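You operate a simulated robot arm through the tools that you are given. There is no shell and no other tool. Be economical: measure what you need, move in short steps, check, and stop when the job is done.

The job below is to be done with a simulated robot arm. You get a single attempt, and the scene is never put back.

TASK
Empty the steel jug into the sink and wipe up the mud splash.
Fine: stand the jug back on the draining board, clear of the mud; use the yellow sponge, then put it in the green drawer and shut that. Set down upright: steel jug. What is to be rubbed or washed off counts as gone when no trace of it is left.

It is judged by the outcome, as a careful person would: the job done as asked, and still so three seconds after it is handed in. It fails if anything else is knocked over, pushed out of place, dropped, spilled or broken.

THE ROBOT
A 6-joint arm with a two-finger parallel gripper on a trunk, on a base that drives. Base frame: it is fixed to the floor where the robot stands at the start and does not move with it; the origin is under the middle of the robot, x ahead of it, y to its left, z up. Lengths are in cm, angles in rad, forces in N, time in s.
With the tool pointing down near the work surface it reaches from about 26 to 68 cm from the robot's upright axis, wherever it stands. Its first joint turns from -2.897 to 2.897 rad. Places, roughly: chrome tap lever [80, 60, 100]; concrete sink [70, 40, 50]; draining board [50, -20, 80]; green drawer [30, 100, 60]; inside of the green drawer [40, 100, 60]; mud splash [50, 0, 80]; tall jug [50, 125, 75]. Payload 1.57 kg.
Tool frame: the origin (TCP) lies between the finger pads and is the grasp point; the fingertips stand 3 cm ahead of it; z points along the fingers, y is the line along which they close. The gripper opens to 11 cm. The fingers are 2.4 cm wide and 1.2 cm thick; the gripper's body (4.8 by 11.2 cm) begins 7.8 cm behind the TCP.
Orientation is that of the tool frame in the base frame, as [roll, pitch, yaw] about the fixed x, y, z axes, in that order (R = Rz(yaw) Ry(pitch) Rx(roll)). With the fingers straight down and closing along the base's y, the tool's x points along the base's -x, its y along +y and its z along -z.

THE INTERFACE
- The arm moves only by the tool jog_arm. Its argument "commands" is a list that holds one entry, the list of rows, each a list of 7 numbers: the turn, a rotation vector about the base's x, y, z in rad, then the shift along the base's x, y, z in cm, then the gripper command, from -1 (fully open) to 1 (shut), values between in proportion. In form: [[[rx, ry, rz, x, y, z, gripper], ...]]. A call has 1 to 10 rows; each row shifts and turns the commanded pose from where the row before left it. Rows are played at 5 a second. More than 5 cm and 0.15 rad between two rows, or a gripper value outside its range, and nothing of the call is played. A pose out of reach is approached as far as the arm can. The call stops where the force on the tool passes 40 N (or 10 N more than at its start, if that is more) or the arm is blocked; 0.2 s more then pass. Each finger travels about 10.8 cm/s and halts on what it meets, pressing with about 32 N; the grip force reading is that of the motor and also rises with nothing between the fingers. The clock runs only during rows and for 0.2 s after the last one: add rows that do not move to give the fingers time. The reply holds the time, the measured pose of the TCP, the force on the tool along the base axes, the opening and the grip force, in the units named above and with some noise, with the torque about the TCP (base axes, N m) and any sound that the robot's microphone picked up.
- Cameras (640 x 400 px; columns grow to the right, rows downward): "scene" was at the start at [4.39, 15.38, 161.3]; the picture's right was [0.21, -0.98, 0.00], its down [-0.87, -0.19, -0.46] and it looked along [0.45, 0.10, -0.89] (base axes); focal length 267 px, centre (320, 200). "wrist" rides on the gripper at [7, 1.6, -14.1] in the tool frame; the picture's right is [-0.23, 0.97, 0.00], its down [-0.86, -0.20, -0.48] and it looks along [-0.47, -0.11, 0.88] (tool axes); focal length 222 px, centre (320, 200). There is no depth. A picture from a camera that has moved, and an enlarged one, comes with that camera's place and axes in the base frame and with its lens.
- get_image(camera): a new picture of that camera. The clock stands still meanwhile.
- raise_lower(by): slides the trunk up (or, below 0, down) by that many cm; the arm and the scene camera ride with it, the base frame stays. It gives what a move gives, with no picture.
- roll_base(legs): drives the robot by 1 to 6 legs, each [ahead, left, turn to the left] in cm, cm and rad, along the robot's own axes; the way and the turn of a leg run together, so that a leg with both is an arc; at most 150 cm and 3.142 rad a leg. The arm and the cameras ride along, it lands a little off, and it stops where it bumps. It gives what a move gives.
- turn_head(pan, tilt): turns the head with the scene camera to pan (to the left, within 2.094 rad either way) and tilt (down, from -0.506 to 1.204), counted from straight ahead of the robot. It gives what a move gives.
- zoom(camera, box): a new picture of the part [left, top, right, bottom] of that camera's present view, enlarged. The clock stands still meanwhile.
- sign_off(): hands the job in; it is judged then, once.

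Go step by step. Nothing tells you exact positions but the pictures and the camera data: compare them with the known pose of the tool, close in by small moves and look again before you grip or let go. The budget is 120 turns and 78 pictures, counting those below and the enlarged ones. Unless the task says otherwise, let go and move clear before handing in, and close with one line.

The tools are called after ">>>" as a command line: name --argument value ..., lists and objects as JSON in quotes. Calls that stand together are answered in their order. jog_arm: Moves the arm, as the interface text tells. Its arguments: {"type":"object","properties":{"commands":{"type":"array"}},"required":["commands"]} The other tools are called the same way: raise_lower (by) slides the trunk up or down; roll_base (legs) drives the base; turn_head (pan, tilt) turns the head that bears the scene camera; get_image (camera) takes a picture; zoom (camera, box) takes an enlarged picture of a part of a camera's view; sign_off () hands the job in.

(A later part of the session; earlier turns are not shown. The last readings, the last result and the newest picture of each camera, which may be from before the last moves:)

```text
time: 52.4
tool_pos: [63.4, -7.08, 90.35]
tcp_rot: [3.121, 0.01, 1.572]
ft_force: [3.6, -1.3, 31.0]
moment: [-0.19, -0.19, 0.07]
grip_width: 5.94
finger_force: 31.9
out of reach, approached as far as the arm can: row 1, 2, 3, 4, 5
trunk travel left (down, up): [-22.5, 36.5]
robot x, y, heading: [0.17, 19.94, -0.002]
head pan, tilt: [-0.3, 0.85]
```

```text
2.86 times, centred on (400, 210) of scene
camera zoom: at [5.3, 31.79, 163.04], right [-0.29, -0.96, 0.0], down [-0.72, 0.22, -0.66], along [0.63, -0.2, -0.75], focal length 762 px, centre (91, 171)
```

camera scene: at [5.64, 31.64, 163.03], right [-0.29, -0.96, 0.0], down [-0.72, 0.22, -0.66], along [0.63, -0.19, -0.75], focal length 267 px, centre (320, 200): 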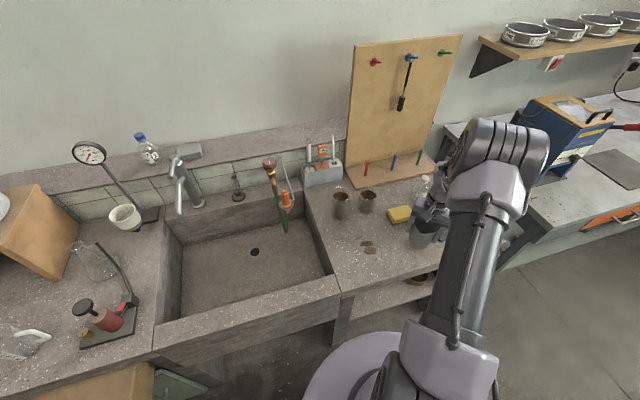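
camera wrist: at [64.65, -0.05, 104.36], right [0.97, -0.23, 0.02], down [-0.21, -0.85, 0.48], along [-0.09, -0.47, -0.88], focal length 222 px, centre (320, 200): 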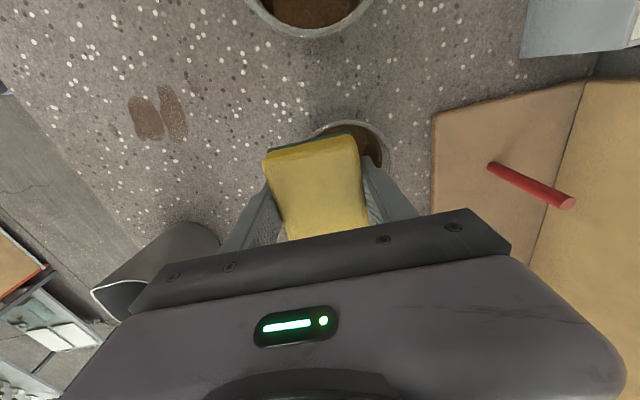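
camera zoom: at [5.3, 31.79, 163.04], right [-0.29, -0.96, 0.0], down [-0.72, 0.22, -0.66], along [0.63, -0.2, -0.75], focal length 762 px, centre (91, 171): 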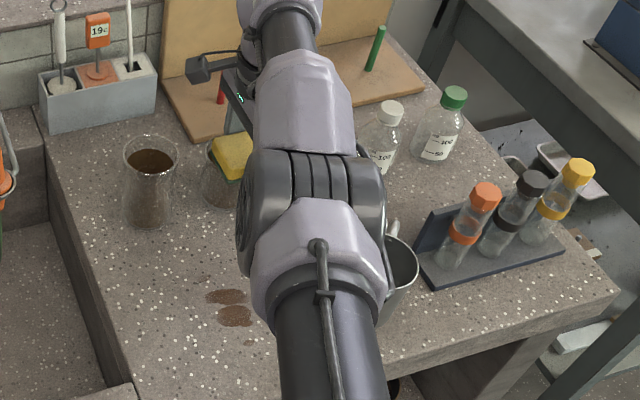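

I'm pressing on the beaker again, so I'll lift straight up first.

>>> jog_arm --commands '[[[0, 0, 0, 0, 0, 0.5, 1], [0, 0, 0, 0, 0, 1, 1], [0, 0, 0, 0, 0, 3, 1], [0, 0, 0, 0, 0, 4, 1], [0, 0, 0, 0, 0, 4, 1], [0, 0, 0, 0, 0, 0, 1]]]'

>>> get_image --camera "wrist"

```text
time: 53.8
tool_pos: [63.59, -7.17, 102.46]
tcp_rot: [3.124, 0.007, 1.574]
ft_force: [-0.4, 0.2, -0.1]
moment: [-0.01, -0.02, -0.02]
grip_width: 5.9
finger_force: 32.2
trunk travel left (down, up): [-22.5, 36.5]
robot x, y, heading: [-0.25, 20.26, -0.006]
head pan, tilt: [-0.3, 0.85]
```

```text
45 pictures are left
camera wrist: at [64.99, -0.16, 116.52], right [0.97, -0.23, 0.02], down [-0.21, -0.85, 0.48], along [-0.09, -0.47, -0.88], focal length 222 px, centre (320, 200)
```

wrist: 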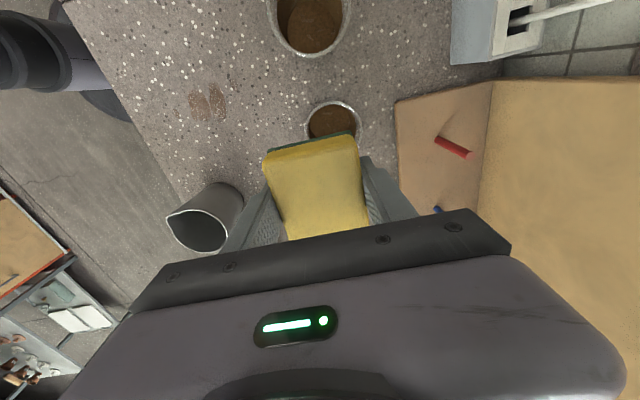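

The beaker still stands untouched otherwise. I'll test a single small inward step before going on.

>>> jog_arm --commands '[[[0, 0, 0, -1.5, 0.6, 0, 1], [0, 0, 0, -1.5, 0.6, 0, 1], [0, 0, 0, 0, 0, 0, 1]]]'

```text
time: 54.6
tool_pos: [60.47, -5.83, 102.36]
tcp_rot: [3.126, 0.007, 1.57]
ft_force: [-0.4, 0.3, -0.5]
moment: [-0.01, 0.02, 0.0]
grip_width: 5.91
finger_force: 32.1
trunk travel left (down, up): [-22.5, 36.5]
robot x, y, heading: [0.2, 20.09, 0.001]
head pan, tilt: [-0.3, 0.85]
```

That works in small steps. I'll continue inward to above the mud, staying high.

>>> jog_arm --commands '[[[0, 0, 0, -1.9, 1, 0, 1], [0, 0, 0, -1.9, 1, 0, 1], [0, 0, 0, -1.9, 1, 0, 1], [0, 0, 0, -1.9, 1, 0, 1], [0, 0, 0, -1.9, 1, 0, 1], [0, 0, 0, -2, 1.3, 0, 1], [0, 0, 0, 0, 0, 0, 1]]]'

>>> get_image --camera "wrist"

```text
time: 56.2
tool_pos: [49.29, 0.35, 102.45]
tcp_rot: [3.126, 0.007, 1.572]
ft_force: [1.2, 0.4, -1.3]
moment: [-0.01, -0.02, 0.0]
grip_width: 5.91
finger_force: 31.6
trunk travel left (down, up): [-22.5, 36.5]
robot x, y, heading: [-0.05, 19.87, 0.001]
head pan, tilt: [-0.3, 0.85]
```

```text
44 pictures are left
camera wrist: at [50.62, 7.32, 116.54], right [0.97, -0.23, 0.02], down [-0.21, -0.85, 0.48], along [-0.09, -0.47, -0.88], focal length 222 px, centre (320, 200)
```

wrist: 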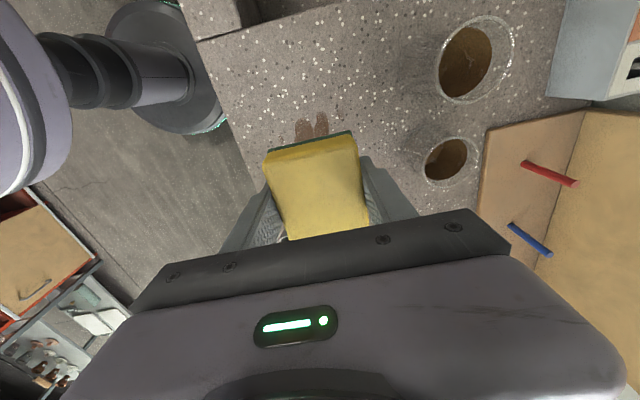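

I'll check from the scene camera how the sponge now sits in the fingers.

>>> zoom --camera "scene" --box '[320, 150, 440, 260]'

```text
3.64 times, centred on (380, 205) of scene
camera zoom: at [5.67, 31.62, 163.02], right [-0.29, -0.96, 0.0], down [-0.72, 0.22, -0.66], along [0.63, -0.19, -0.75], focal length 970 px, centre (102, 182)
```

zoom: 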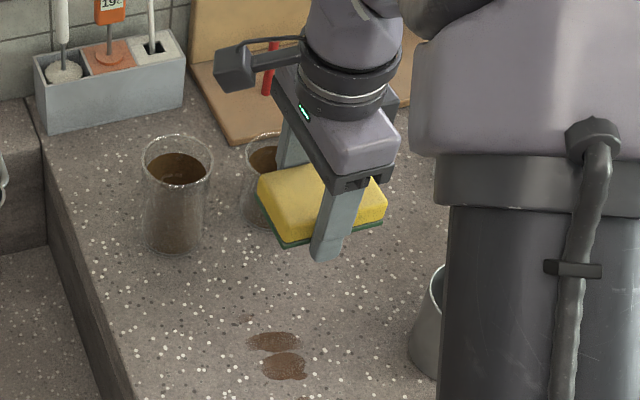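

The sponge has slid up so a fingertip sticks out below it. I'll set it down on clean board at about (52.5, -5.5) and take it again higher up.

>>> jog_arm --commands '[[[0, 0, 0, 1.1, -2, 0, 1], [0, 0, 0, 1.1, -2, 0, 1], [0, 0, 0, 1, -1.9, 0, 1], [0, 0, 0, 0, 0, 0, 1]]]'

>>> jog_arm --commands '[[[0, 0, 0, 0, 0, -3, 1], [0, 0, 0, 0, 0, -4, 1], [0, 0, 0, 0, 0, -4, 1], [0, 0, 0, 0, 0, -3, 1], [0, 0, 0, 0, 0, -2, 1], [0, 0, 0, 0, 0, -1, 1], [0, 0, 0, 0, 0, -0.7, 1], [0, 0, 0, 0, 0, -0.5, 1], [0, 0, 0, 0, 0, -0.3, 1], [0, 0, 0, 0, 0, 0, 1]]]'

```text
time: 57.2
tool_pos: [52.36, -5.7, 102.36]
tcp_rot: [3.124, 0.008, 1.573]
ft_force: [0.4, 0.7, -1.2]
moment: [0.01, 0.02, 0.02]
grip_width: 5.89
finger_force: 32.0
trunk travel left (down, up): [-22.5, 36.5]
robot x, y, heading: [-0.44, 19.52, 0.004]
head pan, tilt: [-0.3, 0.85]
```

```text
time: 59.4
tool_pos: [52.37, -5.66, 83.85]
tcp_rot: [3.126, 0.006, 1.572]
ft_force: [0.8, 0.0, -0.2]
moment: [0.0, 0.01, 0.01]
grip_width: 5.91
finger_force: 32.1
trunk travel left (down, up): [-22.5, 36.5]
robot x, y, heading: [0.2, 19.71, 0.002]
head pan, tilt: [-0.3, 0.85]
```

>>> jog_arm --commands '[[[0, 0, 0, 0, 0, -0.3, 1], [0, 0, 0, 0, 0, -0.3, 1], [0, 0, 0, 0, 0, -0.3, 1], [0, 0, 0, 0, 0, -0.2, 1], [0, 0, 0, 0, 0, 0, 1]]]'

>>> zoom --camera "scene" --box '[340, 150, 460, 260]'

```text
time: 60.6
tool_pos: [52.26, -5.55, 83.08]
tcp_rot: [3.122, 0.007, 1.572]
ft_force: [1.8, 0.0, 24.7]
moment: [0.29, 0.85, -0.12]
grip_width: 5.9
finger_force: 32.2
trunk travel left (down, up): [-22.5, 36.5]
robot x, y, heading: [-0.02, 20.09, -0.006]
head pan, tilt: [-0.3, 0.85]
```

```text
3.64 times, centred on (400, 205) of scene
camera zoom: at [5.46, 31.74, 163.05], right [-0.29, -0.96, 0.0], down [-0.72, 0.22, -0.66], along [0.63, -0.2, -0.75], focal length 970 px, centre (29, 182)
```

zoom: 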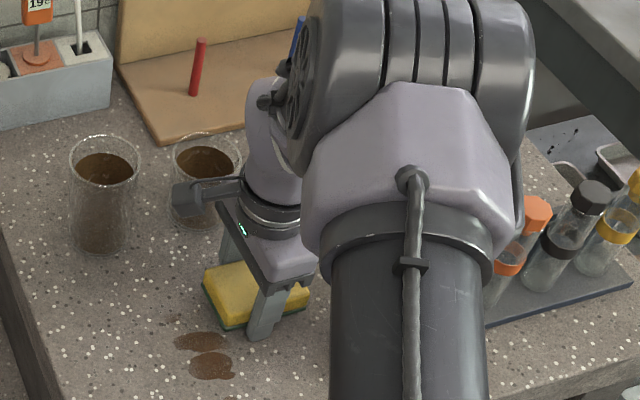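

The fingertips touched the board (so it's at z≈80.0). I'll open, rise 1.4 cm and grip the sponge again.

>>> jog_arm --commands '[[[0, 0, 0, 0, 0, 0.2, 1], [0, 0, 0, 0, 0, 0, 0.2], [0, 0, 0, 0, 0, 0, -0.2], [0, 0, 0, 0, 0, 0, -0.4], [0, 0, 0, 0, 0, 0.6, -0.4], [0, 0, 0, 0, 0, 0.6, -0.4], [0, 0, 0, 0, 0, 0, -0.4]]]'

>>> get_image --camera "wrist"

```text
time: 62.2
tool_pos: [52.42, -5.74, 84.35]
tcp_rot: [3.126, 0.008, 1.572]
ft_force: [0.1, 0.4, 0.1]
moment: [0.03, -0.02, 0.0]
grip_width: 7.71
finger_force: 0.0
trunk travel left (down, up): [-22.5, 36.5]
robot x, y, heading: [-0.14, 19.57, 0.001]
head pan, tilt: [-0.3, 0.85]
```

```text
41 pictures are left
camera wrist: at [53.7, 1.39, 98.36], right [0.97, -0.23, 0.02], down [-0.21, -0.85, 0.48], along [-0.09, -0.47, -0.88], focal length 222 px, centre (320, 200)
```

wrist: 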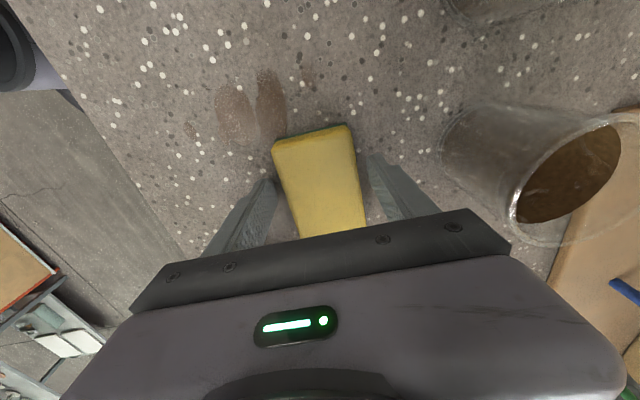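

>>> jog_arm --commands '[[[0, 0, 0, 0, -0.5, 0, -0.4], [0, 0, 0, 0, 0, 0, 0], [0, 0, 0, 0, 0, 0, 0.4], [0, 0, 0, 0, 0, 0, 1], [0, 0, 0, 0, 0, 0, 1], [0, 0, 0, 0, 0, 0, 1], [0, 0, 0, 0, 0, 1, 1], [0, 0, 0, 0, 0, 1, 1], [0, 0, 0, 0, 0, 0, 1]]]'

>>> get_image --camera "wrist"

```text
time: 64.2
tool_pos: [52.31, -6.06, 86.28]
tcp_rot: [3.125, 0.006, 1.573]
ft_force: [0.3, 0.9, 0.0]
moment: [0.0, 0.0, 0.0]
grip_width: 5.86
finger_force: 31.6
trunk travel left (down, up): [-22.5, 36.5]
robot x, y, heading: [0.06, 19.92, 0.001]
head pan, tilt: [-0.3, 0.85]
```

```text
40 pictures are left
camera wrist: at [53.66, 0.93, 100.32], right [0.97, -0.23, 0.02], down [-0.21, -0.85, 0.48], along [-0.09, -0.47, -0.88], focal length 222 px, centre (320, 200)
```

wrist: 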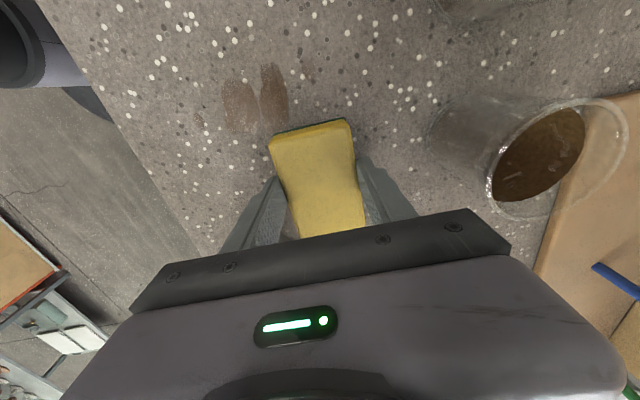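

Gripped properly now. I'll go over the mud and lower to a light press.

>>> jog_arm --commands '[[[0, 0, 0, -1.1, 2.2, 0, 1], [0, 0, 0, -1.1, 2.2, 0, 1], [0, 0, 0, -1.1, 2.2, 0, 1], [0, 0, 0, 0, 0, -1, 1], [0, 0, 0, 0, 0, -0.7, 1], [0, 0, 0, 0, 0, -0.3, 1], [0, 0, 0, 0, 0, -0.2, 1], [0, 0, 0, 0, 0, 0, 1]]]'

```text
time: 66.0
tool_pos: [48.96, 0.37, 84.22]
tcp_rot: [3.121, 0.009, 1.572]
ft_force: [0.2, 0.2, 30.6]
moment: [0.13, 0.46, -0.04]
grip_width: 5.85
finger_force: 32.5
trunk travel left (down, up): [-22.5, 36.5]
robot x, y, heading: [0.04, 20.02, -0.001]
head pan, tilt: [-0.3, 0.85]
```

Good contact, slightly hard. I'll ease up a hair and rub back and forth.

>>> jog_arm --commands '[[[0, 0, 0, 0, 0, 0.1, 1], [0, 0, 0, -2, 0, 0, 1], [0, 0, 0, -2, 0, 0, 1], [0, 0, 0, 2, 0, 0, 1], [0, 0, 0, 2, 0, 0, 1], [0, 0, 0, 2, 0, 0, 1], [0, 0, 0, 2, 0, 0, 1], [0, 0, 0, -2, 0, 0, 1], [0, 0, 0, -2, 0, 0, 1]]]'

>>> jog_arm --commands '[[[0, 0, 0, 0, 2, 0, 1], [0, 0, 0, -2, 1, 0, 1], [0, 0, 0, -2, 0, 0, 1], [0, 0, 0, 0, -3, 0, 1], [0, 0, 0, 0, -2, 0, 1], [0, 0, 0, 2, 0, 0, 1], [0, 0, 0, 2, 0, 0, 1], [0, 0, 0, 2, 0, 0, 1], [0, 0, 0, 0, 3, 0, 1], [0, 0, 0, 0, 2, 0, 1]]]'

>>> jog_arm --commands '[[[0, 0, 0, 0, -3, 0, 1], [0, 0, 0, 0, -3, 0, 1], [0, 0, 0, 0, 0, 1, 1], [0, 0, 0, 0, -1, 3, 1], [0, 0, 0, 0, -2, 3, 1], [0, 0, 0, 0, -2, 3, 1], [0, 0, 0, 0, 0, 0, 1]]]'

>>> get_image --camera "wrist"

```text
time: 68.0
tool_pos: [48.94, 0.46, 84.21]
tcp_rot: [3.125, 0.006, 1.573]
ft_force: [3.1, -0.3, 6.5]
moment: [0.07, 0.04, 0.04]
grip_width: 5.86
finger_force: 32.3
trunk travel left (down, up): [-22.5, 36.5]
robot x, y, heading: [-0.07, 19.56, -0.002]
head pan, tilt: [-0.3, 0.85]
```

```text
time: 70.2
tool_pos: [51.03, 3.5, 84.23]
tcp_rot: [3.123, 0.005, 1.572]
ft_force: [1.0, -4.0, 9.1]
moment: [-0.15, 0.22, 0.06]
grip_width: 5.84
finger_force: 32.0
trunk travel left (down, up): [-22.5, 36.5]
robot x, y, heading: [0.13, 19.94, 0.001]
head pan, tilt: [-0.3, 0.85]
```

```text
time: 71.8
tool_pos: [51.22, -7.5, 94.25]
tcp_rot: [3.127, 0.007, 1.572]
ft_force: [0.7, -0.2, -0.5]
moment: [0.0, -0.02, 0.04]
grip_width: 5.83
finger_force: 32.1
trunk travel left (down, up): [-22.5, 36.5]
robot x, y, heading: [-0.35, 19.83, -0.006]
head pan, tilt: [-0.3, 0.85]
```

```text
39 pictures are left
camera wrist: at [52.61, -0.46, 108.29], right [0.97, -0.23, 0.02], down [-0.21, -0.85, 0.48], along [-0.09, -0.47, -0.88], focal length 222 px, centre (320, 200)
```

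wrist: 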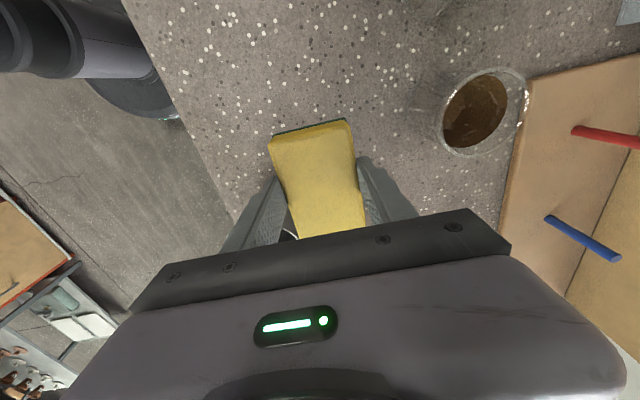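

>>> zoom --camera "wrist" --box '[160, 20, 400, 150]'

>>> zoom --camera "scene" --box '[330, 200, 430, 280]'

```text
2.67 times, centred on (280, 85) of wrist
camera zoom: at [52.61, -0.46, 108.29], right [0.97, -0.23, 0.02], down [-0.21, -0.85, 0.48], along [-0.09, -0.47, -0.88], focal length 592 px, centre (427, 507)
```

zoom: 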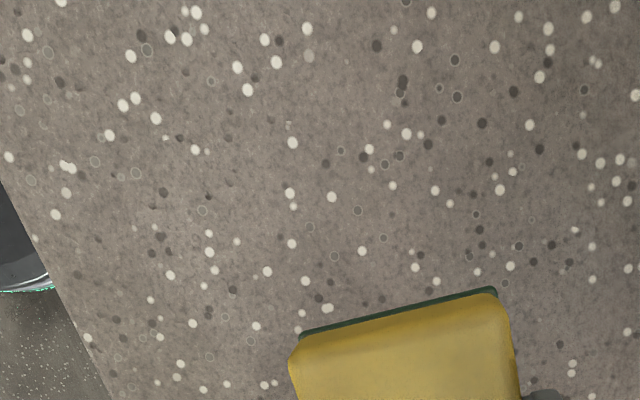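

```text
5.00 times, centred on (380, 240) of scene
camera zoom: at [5.66, 31.64, 163.02], right [-0.29, -0.96, 0.0], down [-0.72, 0.22, -0.66], along [0.63, -0.19, -0.75], focal length 1334 px, centre (20, 0)
```

zoom: 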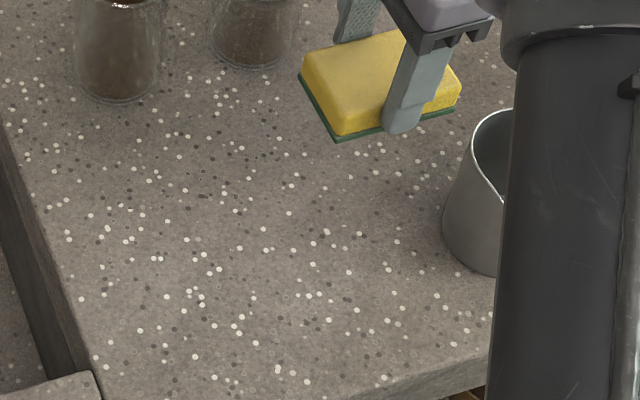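

The mud is gone without a trace. Now for the drawer: I'll raise the sponge and draw the arm in before driving left.

>>> jog_arm --commands '[[[0, 0, 0, 0, 0, 4, 1], [0, 0, 0, 0, 0, 4, 1], [0, 0, 0, 0, 0, 4, 1], [0, 0, 0.1, -1.5, 2.5, 0, 1], [0, 0, 0.1, -2, 3, 0, 1], [0, 0, 0.1, -2, 3, 0, 1], [0, 0, 0.1, -2, 3, 0, 1], [0, 0, 0.1, -2, 3, 0, 1], [0, 0, 0.1, -2, 3, 0, 1], [0, 0, 0, 0, 0, 0, 1]]]'

>>> turn_head --pan -0.45 --tilt 0.85

>>> get_image --camera "scene"

```text
time: 74.0
tool_pos: [39.45, 10.04, 106.01]
tcp_rot: [3.126, 0.007, 2.172]
ft_force: [-0.3, 0.1, -1.1]
moment: [0.0, 0.0, -0.01]
grip_width: 5.84
finger_force: 32.1
trunk travel left (down, up): [-22.5, 36.5]
robot x, y, heading: [0.34, 19.45, -0.005]
head pan, tilt: [-0.3, 0.85]
```

```text
time: 74.7
tool_pos: [39.4, 9.9, 106.09]
tcp_rot: [3.125, 0.006, 2.173]
ft_force: [-0.3, 0.1, -0.1]
moment: [0.02, 0.02, -0.02]
grip_width: 5.82
finger_force: 32.1
trunk travel left (down, up): [-22.5, 36.5]
robot x, y, heading: [0.2, 20.19, 0.003]
head pan, tilt: [-0.45, 0.85]
```

```text
36 pictures are left
camera scene: at [5.23, 30.55, 163.03], right [-0.43, -0.9, 0.0], down [-0.68, 0.33, -0.66], along [0.59, -0.29, -0.75], focal length 267 px, centre (320, 200)
```

scene: 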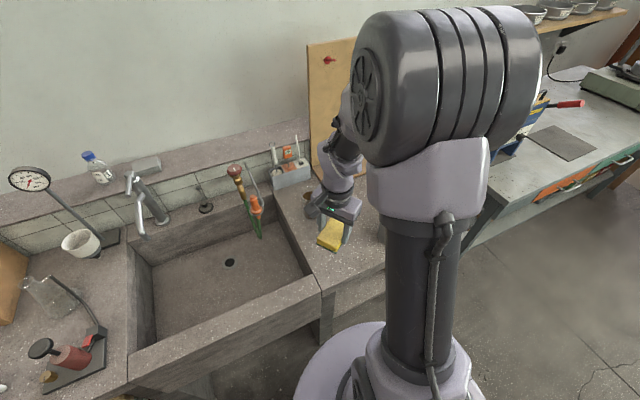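

Now I'll look left and down at the drawer.

>>> turn_head --pan 1.1 --tilt 0.95

>>> get_image --camera "scene"

```text
time: 76.4
tool_pos: [39.54, 9.99, 106.17]
tcp_rot: [3.127, 0.005, 2.17]
ft_force: [0.6, 0.6, 1.0]
moment: [0.02, 0.02, 0.03]
grip_width: 5.83
finger_force: 32.0
trunk travel left (down, up): [-22.5, 36.5]
robot x, y, heading: [0.07, 20.05, -0.002]
head pan, tilt: [1.1, 0.949]
```

```text
35 pictures are left
camera scene: at [1.48, 40.42, 162.28], right [0.89, -0.45, 0.0], down [-0.37, -0.72, -0.58], along [0.26, 0.52, -0.81], focal length 267 px, centre (320, 200)
```

scene: 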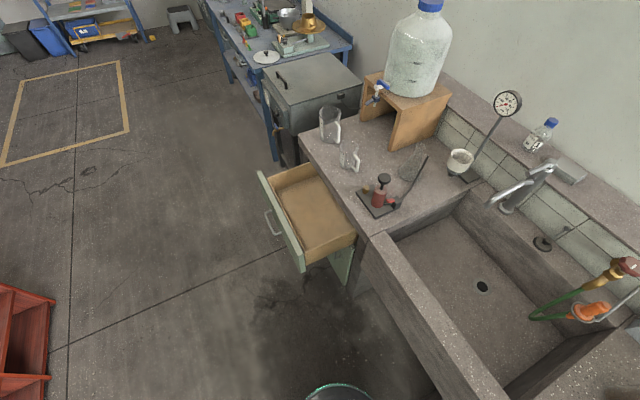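

>>> zoom --camera "scene" --box '[240, 140, 400, 300]'

```text
2.50 times, centred on (320, 220) of scene
camera zoom: at [1.48, 40.42, 162.28], right [0.89, -0.45, 0.0], down [-0.37, -0.72, -0.58], along [0.26, 0.52, -0.81], focal length 667 px, centre (320, 150)
```

zoom: 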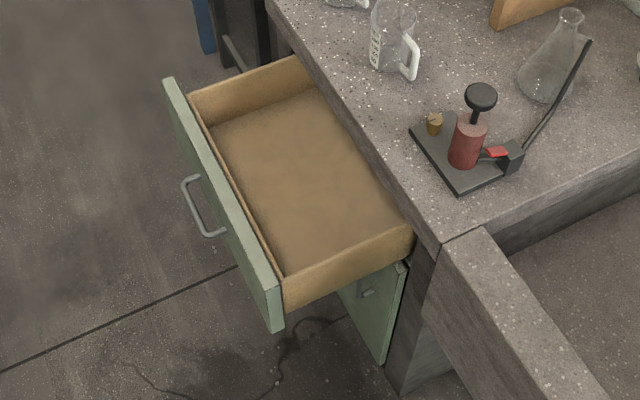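

The drawer is open with its front panel at x≈13, y 78–122, top at z≈74. I'll drive to y≈48 (clear of it) and turn left so the arm faces it.

>>> roll_base --legs '[[0, 28, 0], [0, 0, 0.9]]'

>>> turn_head --pan 0.6 --tilt 0.95

>>> get_image --camera "scene"

>>> get_image --camera "wrist"

```text
time: 80.7
tool_pos: [32.25, 72.56, 106.0]
tcp_rot: [3.126, 0.008, 3.076]
ft_force: [-0.6, -0.6, -0.3]
moment: [-0.02, -0.04, 0.03]
grip_width: 5.83
finger_force: 31.8
trunk travel left (down, up): [-22.5, 36.5]
robot x, y, heading: [0.12, 47.53, 0.904]
head pan, tilt: [1.1, 0.949]
```

```text
time: 81.6
tool_pos: [32.31, 72.52, 106.14]
tcp_rot: [3.127, 0.008, 3.076]
ft_force: [0.3, -0.3, -0.6]
moment: [-0.02, 0.01, -0.01]
grip_width: 5.84
finger_force: 32.1
trunk travel left (down, up): [-22.5, 36.5]
robot x, y, heading: [0.0, 47.55, 0.9]
head pan, tilt: [0.6, 0.949]
```

```text
33 pictures are left
camera scene: at [-11.48, 62.09, 162.28], right [1.0, -0.07, 0.0], down [-0.05, -0.81, -0.58], along [0.04, 0.58, -0.81], focal length 267 px, centre (320, 200)
```

scene: 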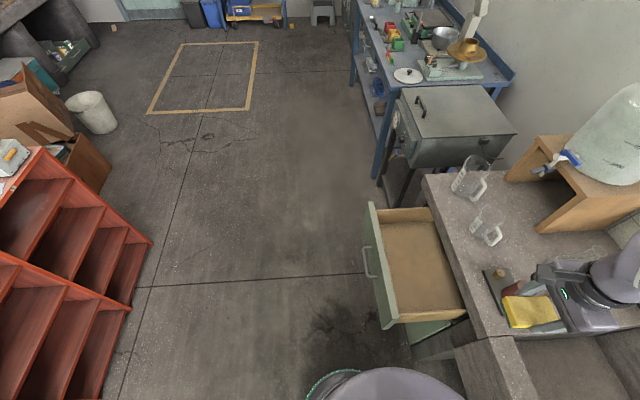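

```text
32 pictures are left
camera wrist: at [25.33, 74.36, 120.13], right [0.29, 0.96, 0.02], down [0.84, -0.26, 0.48], along [0.46, -0.13, -0.88], focal length 222 px, centre (320, 200)
```

wrist: 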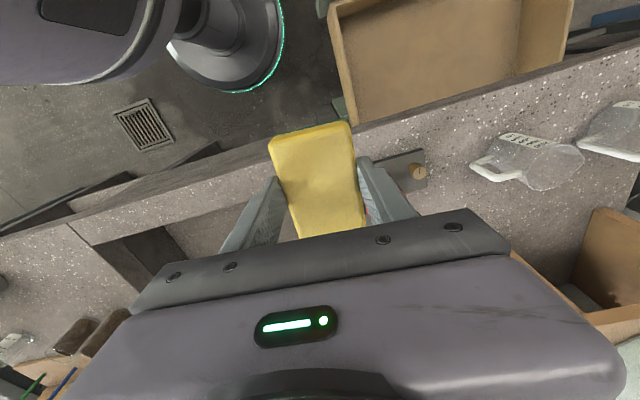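

I see the drawer's inside well: about x 14–35, y 80–120. I'll move the sponge over its middle at (24, 98) and lower partly.

>>> jog_arm --commands '[[[0, 0, 0, -1.4, 3, 0, 1], [0, 0, 0, -1.4, 4, 0, 1], [0, 0, 0, -1.4, 4, 0, 1], [0, 0, 0, -1.4, 4, 0, 1], [0, 0, 0, -1.4, 4, 0, 1], [0, 0, 0, -1.3, 4, 0, 1], [0, 0, 0, 0, 2.5, 0, 1], [0, 0, 0, 0, 0, 0, 1]]]'

>>> get_image --camera "wrist"

```text
time: 83.4
tool_pos: [24.17, 98.05, 106.16]
tcp_rot: [3.128, 0.007, 3.075]
ft_force: [-0.1, -0.8, 0.0]
moment: [0.01, -0.02, 0.0]
grip_width: 5.86
finger_force: 31.5
trunk travel left (down, up): [-22.5, 36.5]
robot x, y, heading: [0.08, 47.32, 0.906]
head pan, tilt: [0.6, 0.949]
```

```text
31 pictures are left
camera wrist: at [17.12, 99.86, 120.11], right [0.29, 0.96, 0.02], down [0.84, -0.26, 0.48], along [0.46, -0.13, -0.88], focal length 222 px, centre (320, 200)
```

wrist: 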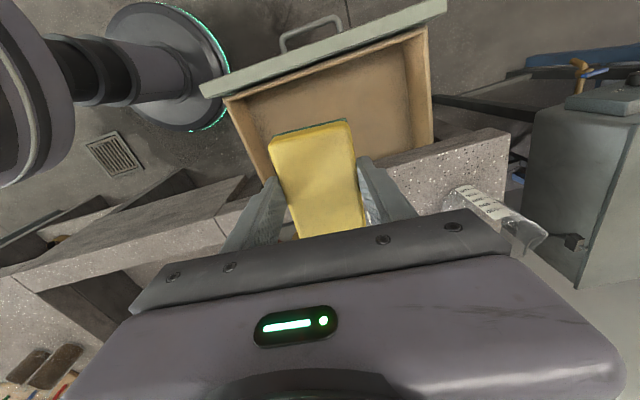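

Well placed over the drawer. Lowering to z≈80, then the last bit by feel.

>>> jog_arm --commands '[[[0, 0, 0, 0, 0, -4, 1], [0, 0, 0, 0, 0, -4, 1], [0, 0, 0, 0, 0, -4, 1], [0, 0, 0, 0, 0, -4, 1], [0, 0, 0, 0, 0, -4, 1], [0, 0, 0, 0, 0, -4, 1], [0, 0, 0, 0, 0, -3, 1], [0, 0, 0, 0, 0, 0, 1]]]'

>>> get_image --camera "wrist"

>>> zoom --camera "scene" --box '[340, 180, 520, 350]'

```text
time: 85.2
tool_pos: [24.03, 98.03, 78.84]
tcp_rot: [3.126, 0.009, 3.074]
ft_force: [-0.6, -0.4, -0.3]
moment: [0.0, 0.0, -0.03]
grip_width: 5.85
finger_force: 32.1
trunk travel left (down, up): [-22.5, 36.5]
robot x, y, heading: [0.22, 47.85, 0.905]
head pan, tilt: [0.6, 0.949]
```

```text
30 pictures are left
camera wrist: at [17.05, 99.91, 93.03], right [0.29, 0.96, 0.02], down [0.84, -0.26, 0.48], along [0.46, -0.13, -0.88], focal length 222 px, centre (320, 200)
```

wrist: 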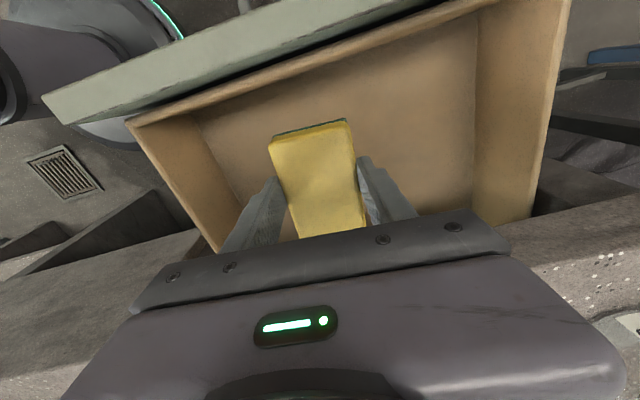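

```text
2.35 times, centred on (430, 265) of scene
camera zoom: at [-11.48, 62.09, 162.28], right [1.0, -0.07, 0.0], down [-0.05, -0.81, -0.58], along [0.04, 0.58, -0.81], focal length 628 px, centre (61, 47)
```

zoom: 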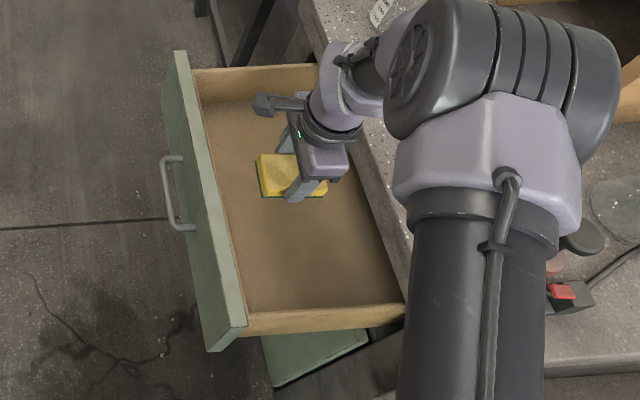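

The sponge is over the open drawer floor. I'll lower on until it touches.

>>> jog_arm --commands '[[[0, 0, 0, 0, 0, -2, 1], [0, 0, 0, 0, 0, -2, 1], [0, 0, 0, 0, 0, -1, 1], [0, 0, 0, 0, 0, -1, 1], [0, 0, 0, 0, 0, 0, 1]]]'

>>> zoom --camera "scene" --box '[340, 180, 520, 350]'

```text
time: 86.4
tool_pos: [24.0, 98.01, 73.08]
tcp_rot: [3.126, 0.008, 3.076]
ft_force: [0.2, 1.2, -0.9]
moment: [0.0, -0.03, 0.02]
grip_width: 5.83
finger_force: 32.1
trunk travel left (down, up): [-22.5, 36.5]
robot x, y, heading: [0.13, 47.64, 0.902]
head pan, tilt: [0.6, 0.949]
```

```text
2.35 times, centred on (430, 265) of scene
camera zoom: at [-11.48, 62.09, 162.28], right [1.0, -0.07, 0.0], down [-0.05, -0.81, -0.58], along [0.04, 0.58, -0.81], focal length 628 px, centre (61, 47)
```

zoom: 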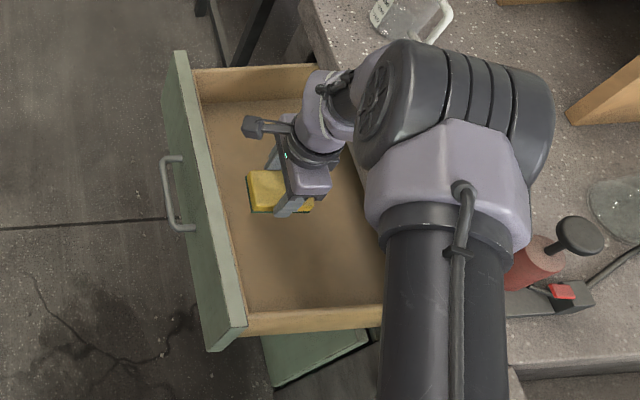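

>>> jog_arm --commands '[[[0, 0, 0, 0, 0, -0.7, 1], [0, 0, 0, 0, 0, -0.7, 1], [0, 0, 0, 0, 0, -0.5, 1], [0, 0, 0, 0, 0, -0.5, 1], [0, 0, 0, 0, 0, -0.4, 1], [0, 0, 0, 0, 0, 0, 1]]]'

```text
time: 87.8
tool_pos: [24.12, 98.0, 70.31]
tcp_rot: [3.127, 0.006, 3.074]
ft_force: [-0.8, 1.1, 0.5]
moment: [0.0, 0.0, -0.01]
grip_width: 5.84
finger_force: 32.1
trunk travel left (down, up): [-22.5, 36.5]
robot x, y, heading: [-0.39, 47.76, 0.905]
head pan, tilt: [0.6, 0.949]
```

>>> jog_arm --commands '[[[0, 0, 0, 0, 0, -0.5, 1], [0, 0, 0, 0, 0, -0.5, 1], [0, 0, 0, 0, 0, -0.4, 1], [0, 0, 0, 0, 0, -0.4, 1], [0, 0, 0, 0, 0, -0.4, 1], [0, 0, 0, 0, 0, 0, 1]]]'

>>> zoom --camera "scene" --box '[340, 180, 520, 350]'

>>> get_image --camera "wrist"

```text
time: 89.2
tool_pos: [24.05, 97.94, 68.03]
tcp_rot: [3.126, 0.007, 3.076]
ft_force: [0.2, -0.7, 0.4]
moment: [0.0, 0.01, -0.02]
grip_width: 5.86
finger_force: 32.2
trunk travel left (down, up): [-22.5, 36.5]
robot x, y, heading: [-0.06, 47.88, 0.9]
head pan, tilt: [0.6, 0.949]
```

```text
2.35 times, centred on (430, 265) of scene
camera zoom: at [-11.48, 62.09, 162.28], right [1.0, -0.07, 0.0], down [-0.05, -0.81, -0.58], along [0.04, 0.58, -0.81], focal length 628 px, centre (61, 47)
```

zoom: 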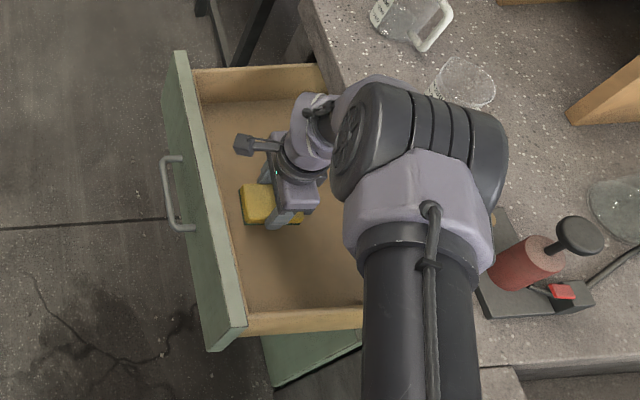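

```text
26 pictures are left
camera wrist: at [17.06, 99.8, 82.16], right [0.29, 0.96, 0.02], down [0.84, -0.26, 0.48], along [0.46, -0.13, -0.88], focal length 222 px, centre (320, 200)
```

wrist: 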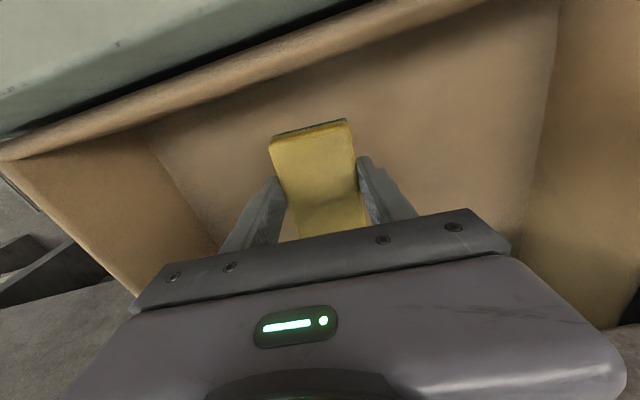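

Still not touching, and there's room to go a bit deeper. Continuing slowly.

>>> jog_arm --commands '[[[0, 0, 0, 0, 0, -0.5, 1], [0, 0, 0, 0, 0, -0.5, 1], [0, 0, 0, 0, 0, -0.4, 1], [0, 0, 0, 0, 0, -0.4, 1], [0, 0, 0, 0, 0, -0.4, 1], [0, 0, 0, 0, 0, -0.4, 1], [0, 0, 0, 0, 0, 0, 1]]]'

```text
time: 90.8
tool_pos: [24.03, 97.81, 65.55]
tcp_rot: [3.125, 0.006, 3.076]
ft_force: [0.2, -0.6, 0.7]
moment: [0.01, 0.03, -0.01]
grip_width: 5.85
finger_force: 32.3
trunk travel left (down, up): [-22.5, 36.5]
robot x, y, heading: [0.01, 47.62, 0.902]
head pan, tilt: [0.6, 0.949]
```

>>> jog_arm --commands '[[[0, 0, 0, 0, 0, -0.4, 1], [0, 0, 0, 0, 0, -0.4, 1], [0, 0, 0, 0, 0, -0.4, 1], [0, 0, 0, 0, 0, -0.3, 1], [0, 0, 0, 0, 0, 0, 1]]]'

>>> get_image --camera "wrist"

```text
time: 92.0
tool_pos: [24.1, 98.07, 63.95]
tcp_rot: [3.127, 0.007, 3.076]
ft_force: [0.3, -1.2, -0.1]
moment: [0.02, 0.01, 0.01]
grip_width: 5.84
finger_force: 32.1
trunk travel left (down, up): [-22.5, 36.5]
robot x, y, heading: [0.1, 47.65, 0.905]
head pan, tilt: [0.6, 0.949]
```

```text
25 pictures are left
camera wrist: at [17.04, 99.81, 78.01], right [0.29, 0.96, 0.02], down [0.84, -0.26, 0.48], along [0.46, -0.13, -0.88], focal length 222 px, centre (320, 200)
```

wrist: 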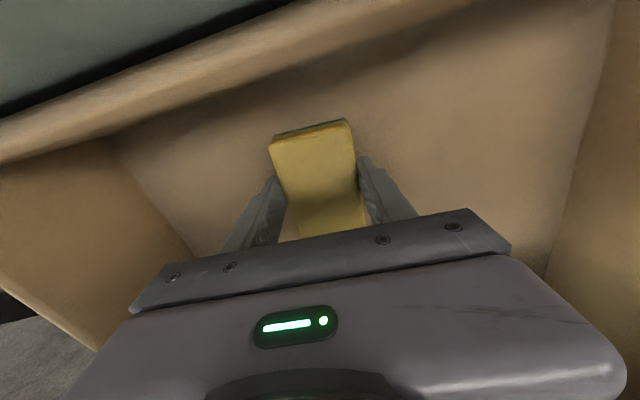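

I'll shift 2 cm inward to keep the camera clear of the drawer front, then feel downward a bit more.

>>> jog_arm --commands '[[[0, 0, 0, 1, 0, 0, 1], [0, 0, 0, 1, 0, 0, 1], [0, 0, 0, 0, 0, -0.4, 1], [0, 0, 0, 0, 0, -0.4, 1], [0, 0, 0, 0, 0, -0.4, 1], [0, 0, 0, 0, 0, -0.4, 1], [0, 0, 0, 0, 0, 0, 1]]]'

>>> zoom --camera "scene" --box '[340, 180, 520, 350]'

```text
time: 93.6
tool_pos: [26.03, 98.14, 62.6]
tcp_rot: [3.122, 0.008, 3.075]
ft_force: [-1.4, -0.6, 22.5]
moment: [-0.67, 0.22, -0.05]
grip_width: 5.86
finger_force: 31.8
trunk travel left (down, up): [-22.5, 36.5]
robot x, y, heading: [-0.31, 47.51, 0.906]
head pan, tilt: [0.6, 0.949]
```

```text
2.35 times, centred on (430, 265) of scene
camera zoom: at [-11.6, 61.89, 162.3], right [1.0, -0.07, 0.0], down [-0.05, -0.81, -0.58], along [0.04, 0.58, -0.81], focal length 628 px, centre (61, 47)
```

zoom: 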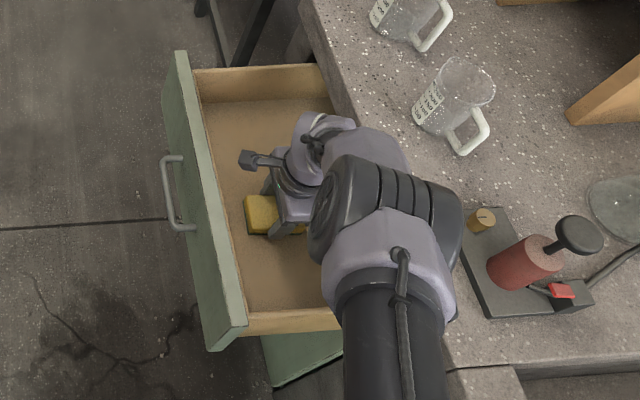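

Contact with the drawer floor at z≈62.6. I'll release and lift out.

>>> jog_arm --commands '[[[0, 0, 0, 0, 0, 0.2, 1], [0, 0, 0, 0, 0, 0, 0.3], [0, 0, 0, 0, 0, 0, -0.2], [0, 0, 0, 0, 0, 0, -0.5], [0, 0, 0, 0, 0, 0, -0.5], [0, 0, 0, 0, 0, 1, -0.5], [0, 0, 0, 0, 0, 2, -0.5], [0, 0, 0, 0, 0, 3, -0.5], [0, 0, 0, 0, 0, 4, -0.5], [0, 0, 0, 0, 0, 4, -0.5]]]'

>>> get_image --camera "wrist"

```text
time: 95.8
tool_pos: [26.25, 97.99, 76.74]
tcp_rot: [3.126, 0.008, 3.074]
ft_force: [0.2, -0.1, 0.3]
moment: [0.0, 0.05, 0.0]
grip_width: 8.25
finger_force: 0.1
trunk travel left (down, up): [-22.5, 36.5]
robot x, y, heading: [-0.05, 47.44, 0.905]
head pan, tilt: [0.6, 0.949]
```

```text
23 pictures are left
camera wrist: at [19.25, 99.83, 90.78], right [0.29, 0.96, 0.02], down [0.84, -0.26, 0.48], along [0.46, -0.13, -0.88], focal length 222 px, centre (320, 200)
```

wrist: 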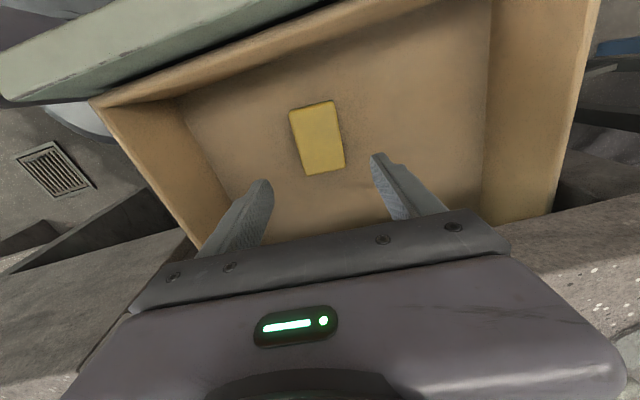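

The sponge lies flat in the drawer. I'll lift out, close the fingers and go round in front of the panel, to the right of its handle.

>>> jog_arm --commands '[[[0, 0, 0, 0, 0, 5, -0.5], [0, 0, 0, 0, 0, 5, 0], [0, 0, 0, 0, 0, 4, 0.5], [0, 0, 0, -3.5, -1.5, 0, 1], [0, 0, 0, -4, -1.5, 0, 1], [0, 0, 0, -4, -1.7, 0, 1], [0, 0, 0, -4, -1.7, 0, 1], [0, 0, 0, -4, -1.7, 0, 1], [0, 0, 0, -3, -1.7, 0, 1], [0, 0, 0, 0, 0, 0, 1]]]'

>>> get_image --camera "wrist"

>>> get_image --camera "scene"

```text
time: 98.0
tool_pos: [3.66, 88.18, 90.57]
tcp_rot: [3.125, 0.008, 3.076]
ft_force: [-1.1, 0.0, -0.6]
moment: [0.02, 0.02, 0.01]
grip_width: 0.02
finger_force: 21.0
trunk travel left (down, up): [-22.5, 36.5]
robot x, y, heading: [-0.01, 47.67, 0.903]
head pan, tilt: [0.6, 0.949]
```

```text
22 pictures are left
camera wrist: at [-3.36, 90.05, 104.55], right [0.29, 0.96, 0.02], down [0.84, -0.26, 0.48], along [0.46, -0.13, -0.88], focal length 222 px, centre (320, 200)
```

wrist: 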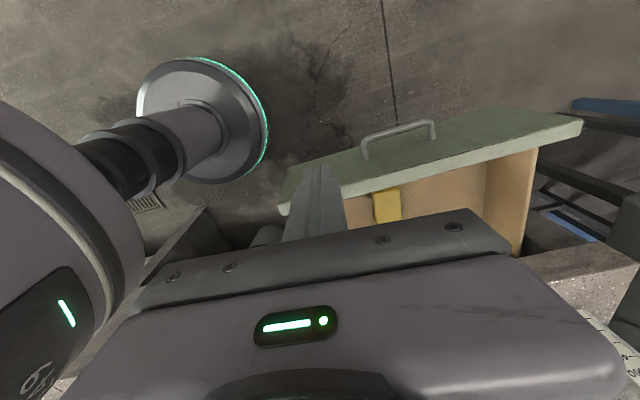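

```text
21 pictures are left
camera scene: at [-11.45, 62.1, 162.27], right [1.0, -0.07, 0.0], down [-0.05, -0.81, -0.58], along [0.04, 0.58, -0.81], focal length 267 px, centre (320, 200)
```

scene: 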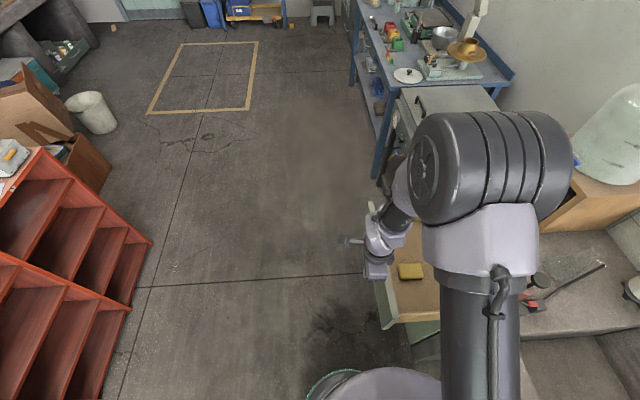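

The panel's front face is at x≈11.5 and the fingers are at x≈5, clear of it. I'll go down in front of it.

>>> jog_arm --commands '[[[0, 0, 0, 0, 0, -4, 1], [0, 0, 0, 0, 0, -4, 1], [0, 0, 0, 0, 0, -4, 1], [0, 0, 0, 0, 0, -3, 1], [0, 0, 0, 0, 0, -2, 1], [0, 0, 0, 0, 0, 0, 1]]]'

>>> get_image --camera "wrist"

>>> zoom --camera "scene" --box '[320, 170, 560, 350]'

```text
time: 99.4
tool_pos: [3.63, 88.22, 74.42]
tcp_rot: [3.129, 0.006, 3.075]
ft_force: [-0.6, -0.4, 0.9]
moment: [-0.03, 0.02, -0.01]
grip_width: 0.01
finger_force: 21.4
out of reach, approached as far as the arm can: row 5
trunk travel left (down, up): [-22.5, 36.5]
robot x, y, heading: [-0.06, 47.74, 0.904]
head pan, tilt: [0.6, 0.949]
```

```text
20 pictures are left
camera wrist: at [-3.43, 90.16, 88.42], right [0.29, 0.96, 0.01], down [0.84, -0.26, 0.48], along [0.46, -0.13, -0.88], focal length 222 px, centre (320, 200)
```

wrist: 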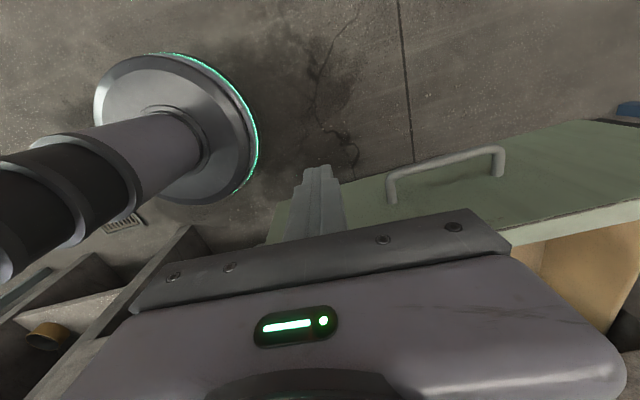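

```text
2.22 times, centred on (440, 260) of scene
camera zoom: at [-11.48, 62.1, 162.28], right [1.0, -0.07, 0.0], down [-0.05, -0.81, -0.58], along [0.04, 0.58, -0.81], focal length 593 px, centre (53, 67)
```

zoom: 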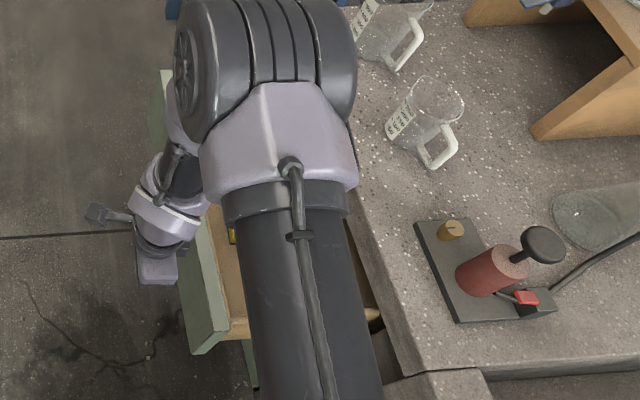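

The fingers stand in front of the panel beside the handle. I'll drop the trunk by 0.8 cm for better overlap, then start pushing.

>>> raise_lower --by -0.8

>>> jog_arm --commands '[[[0, 0, 0, 2, 0, 0, 1], [0, 0, 0, 2, 0, 0, 1], [0, 0, 0, 1.5, 0, 0, 1], [0, 0, 0, 1.5, 0, 0, 1], [0, 0, 0, 1.5, 0, 0, 1], [0, 0, 0, 1.5, 0, 0, 1], [0, 0, 0, 0, 0, 0, 1]]]'

>>> get_image --camera "wrist"

```text
time: 100.0
tool_pos: [3.5, 88.27, 73.55]
tcp_rot: [3.13, 0.007, 3.075]
ft_force: [-1.4, 0.0, -0.1]
moment: [0.02, -0.01, 0.01]
grip_width: 0.02
finger_force: 21.4
trunk travel left (down, up): [-21.7, 37.3]
robot x, y, heading: [0.24, 47.63, 0.905]
head pan, tilt: [0.6, 0.949]
```

```text
time: 101.5
tool_pos: [13.58, 88.41, 73.62]
tcp_rot: [3.129, 0.006, 3.074]
ft_force: [-0.2, -0.2, -0.4]
moment: [-0.01, 0.03, 0.01]
grip_width: 0.0
finger_force: 21.8
trunk travel left (down, up): [-21.7, 37.3]
robot x, y, heading: [0.12, 47.62, 0.9]
head pan, tilt: [0.6, 0.949]
```

```text
18 pictures are left
camera wrist: at [6.59, 90.23, 87.6], right [0.29, 0.96, 0.01], down [0.84, -0.26, 0.48], along [0.46, -0.13, -0.88], focal length 222 px, centre (320, 200)
```

wrist: 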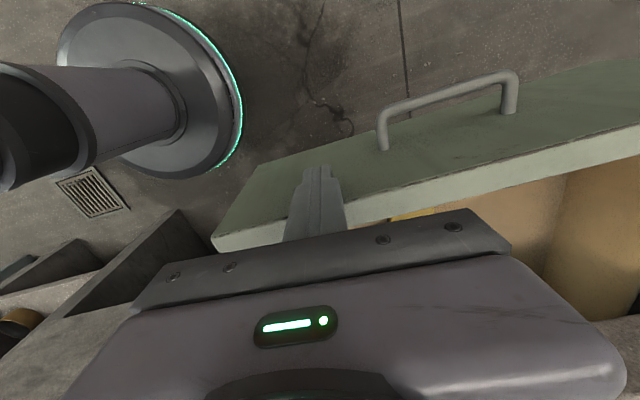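

The panel has moved with the finger (about 2.5 cm so far, with almost no force). I'll keep pushing.

>>> jog_arm --commands '[[[0, 0, 0, 1.5, 0, 0, 1], [0, 0, 0, 1.5, 0, 0, 1], [0, 0, 0, 1.5, 0, 0, 1], [0, 0, 0, 1.5, 0, 0, 1], [0, 0, 0, 1.5, 0, 0, 1], [0, 0, 0, 1.5, 0, 0, 1], [0, 0, 0, 0, 0, 0, 1]]]'

>>> get_image --camera "wrist"

>>> get_image --camera "scene"

```text
time: 103.2
tool_pos: [22.54, 88.26, 73.54]
tcp_rot: [3.13, 0.006, 3.075]
ft_force: [-0.9, 0.5, 0.4]
moment: [-0.02, 0.02, 0.02]
grip_width: 0.02
finger_force: 21.2
trunk travel left (down, up): [-21.7, 37.3]
robot x, y, heading: [-0.01, 47.44, 0.907]
head pan, tilt: [0.6, 0.949]
```

```text
17 pictures are left
camera wrist: at [15.64, 90.16, 87.63], right [0.29, 0.96, 0.01], down [0.84, -0.26, 0.48], along [0.46, -0.13, -0.88], focal length 222 px, centre (320, 200)
```

wrist: 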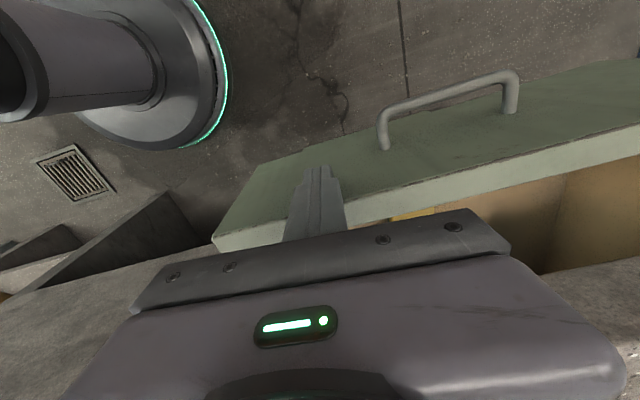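

```text
16 pictures are left
camera scene: at [-11.48, 62.1, 161.48], right [1.0, -0.07, 0.0], down [-0.05, -0.81, -0.58], along [0.04, 0.58, -0.81], focal length 267 px, centre (320, 200)
```

scene: 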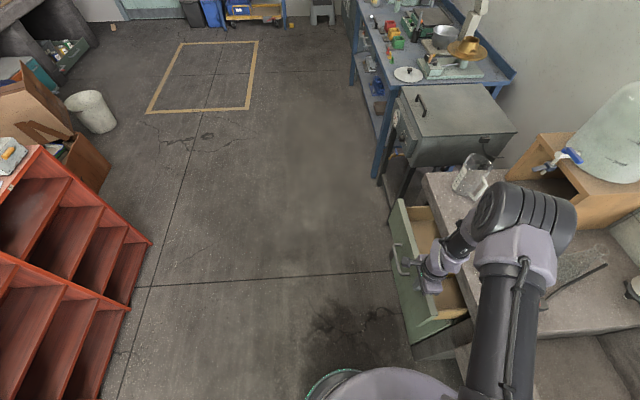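

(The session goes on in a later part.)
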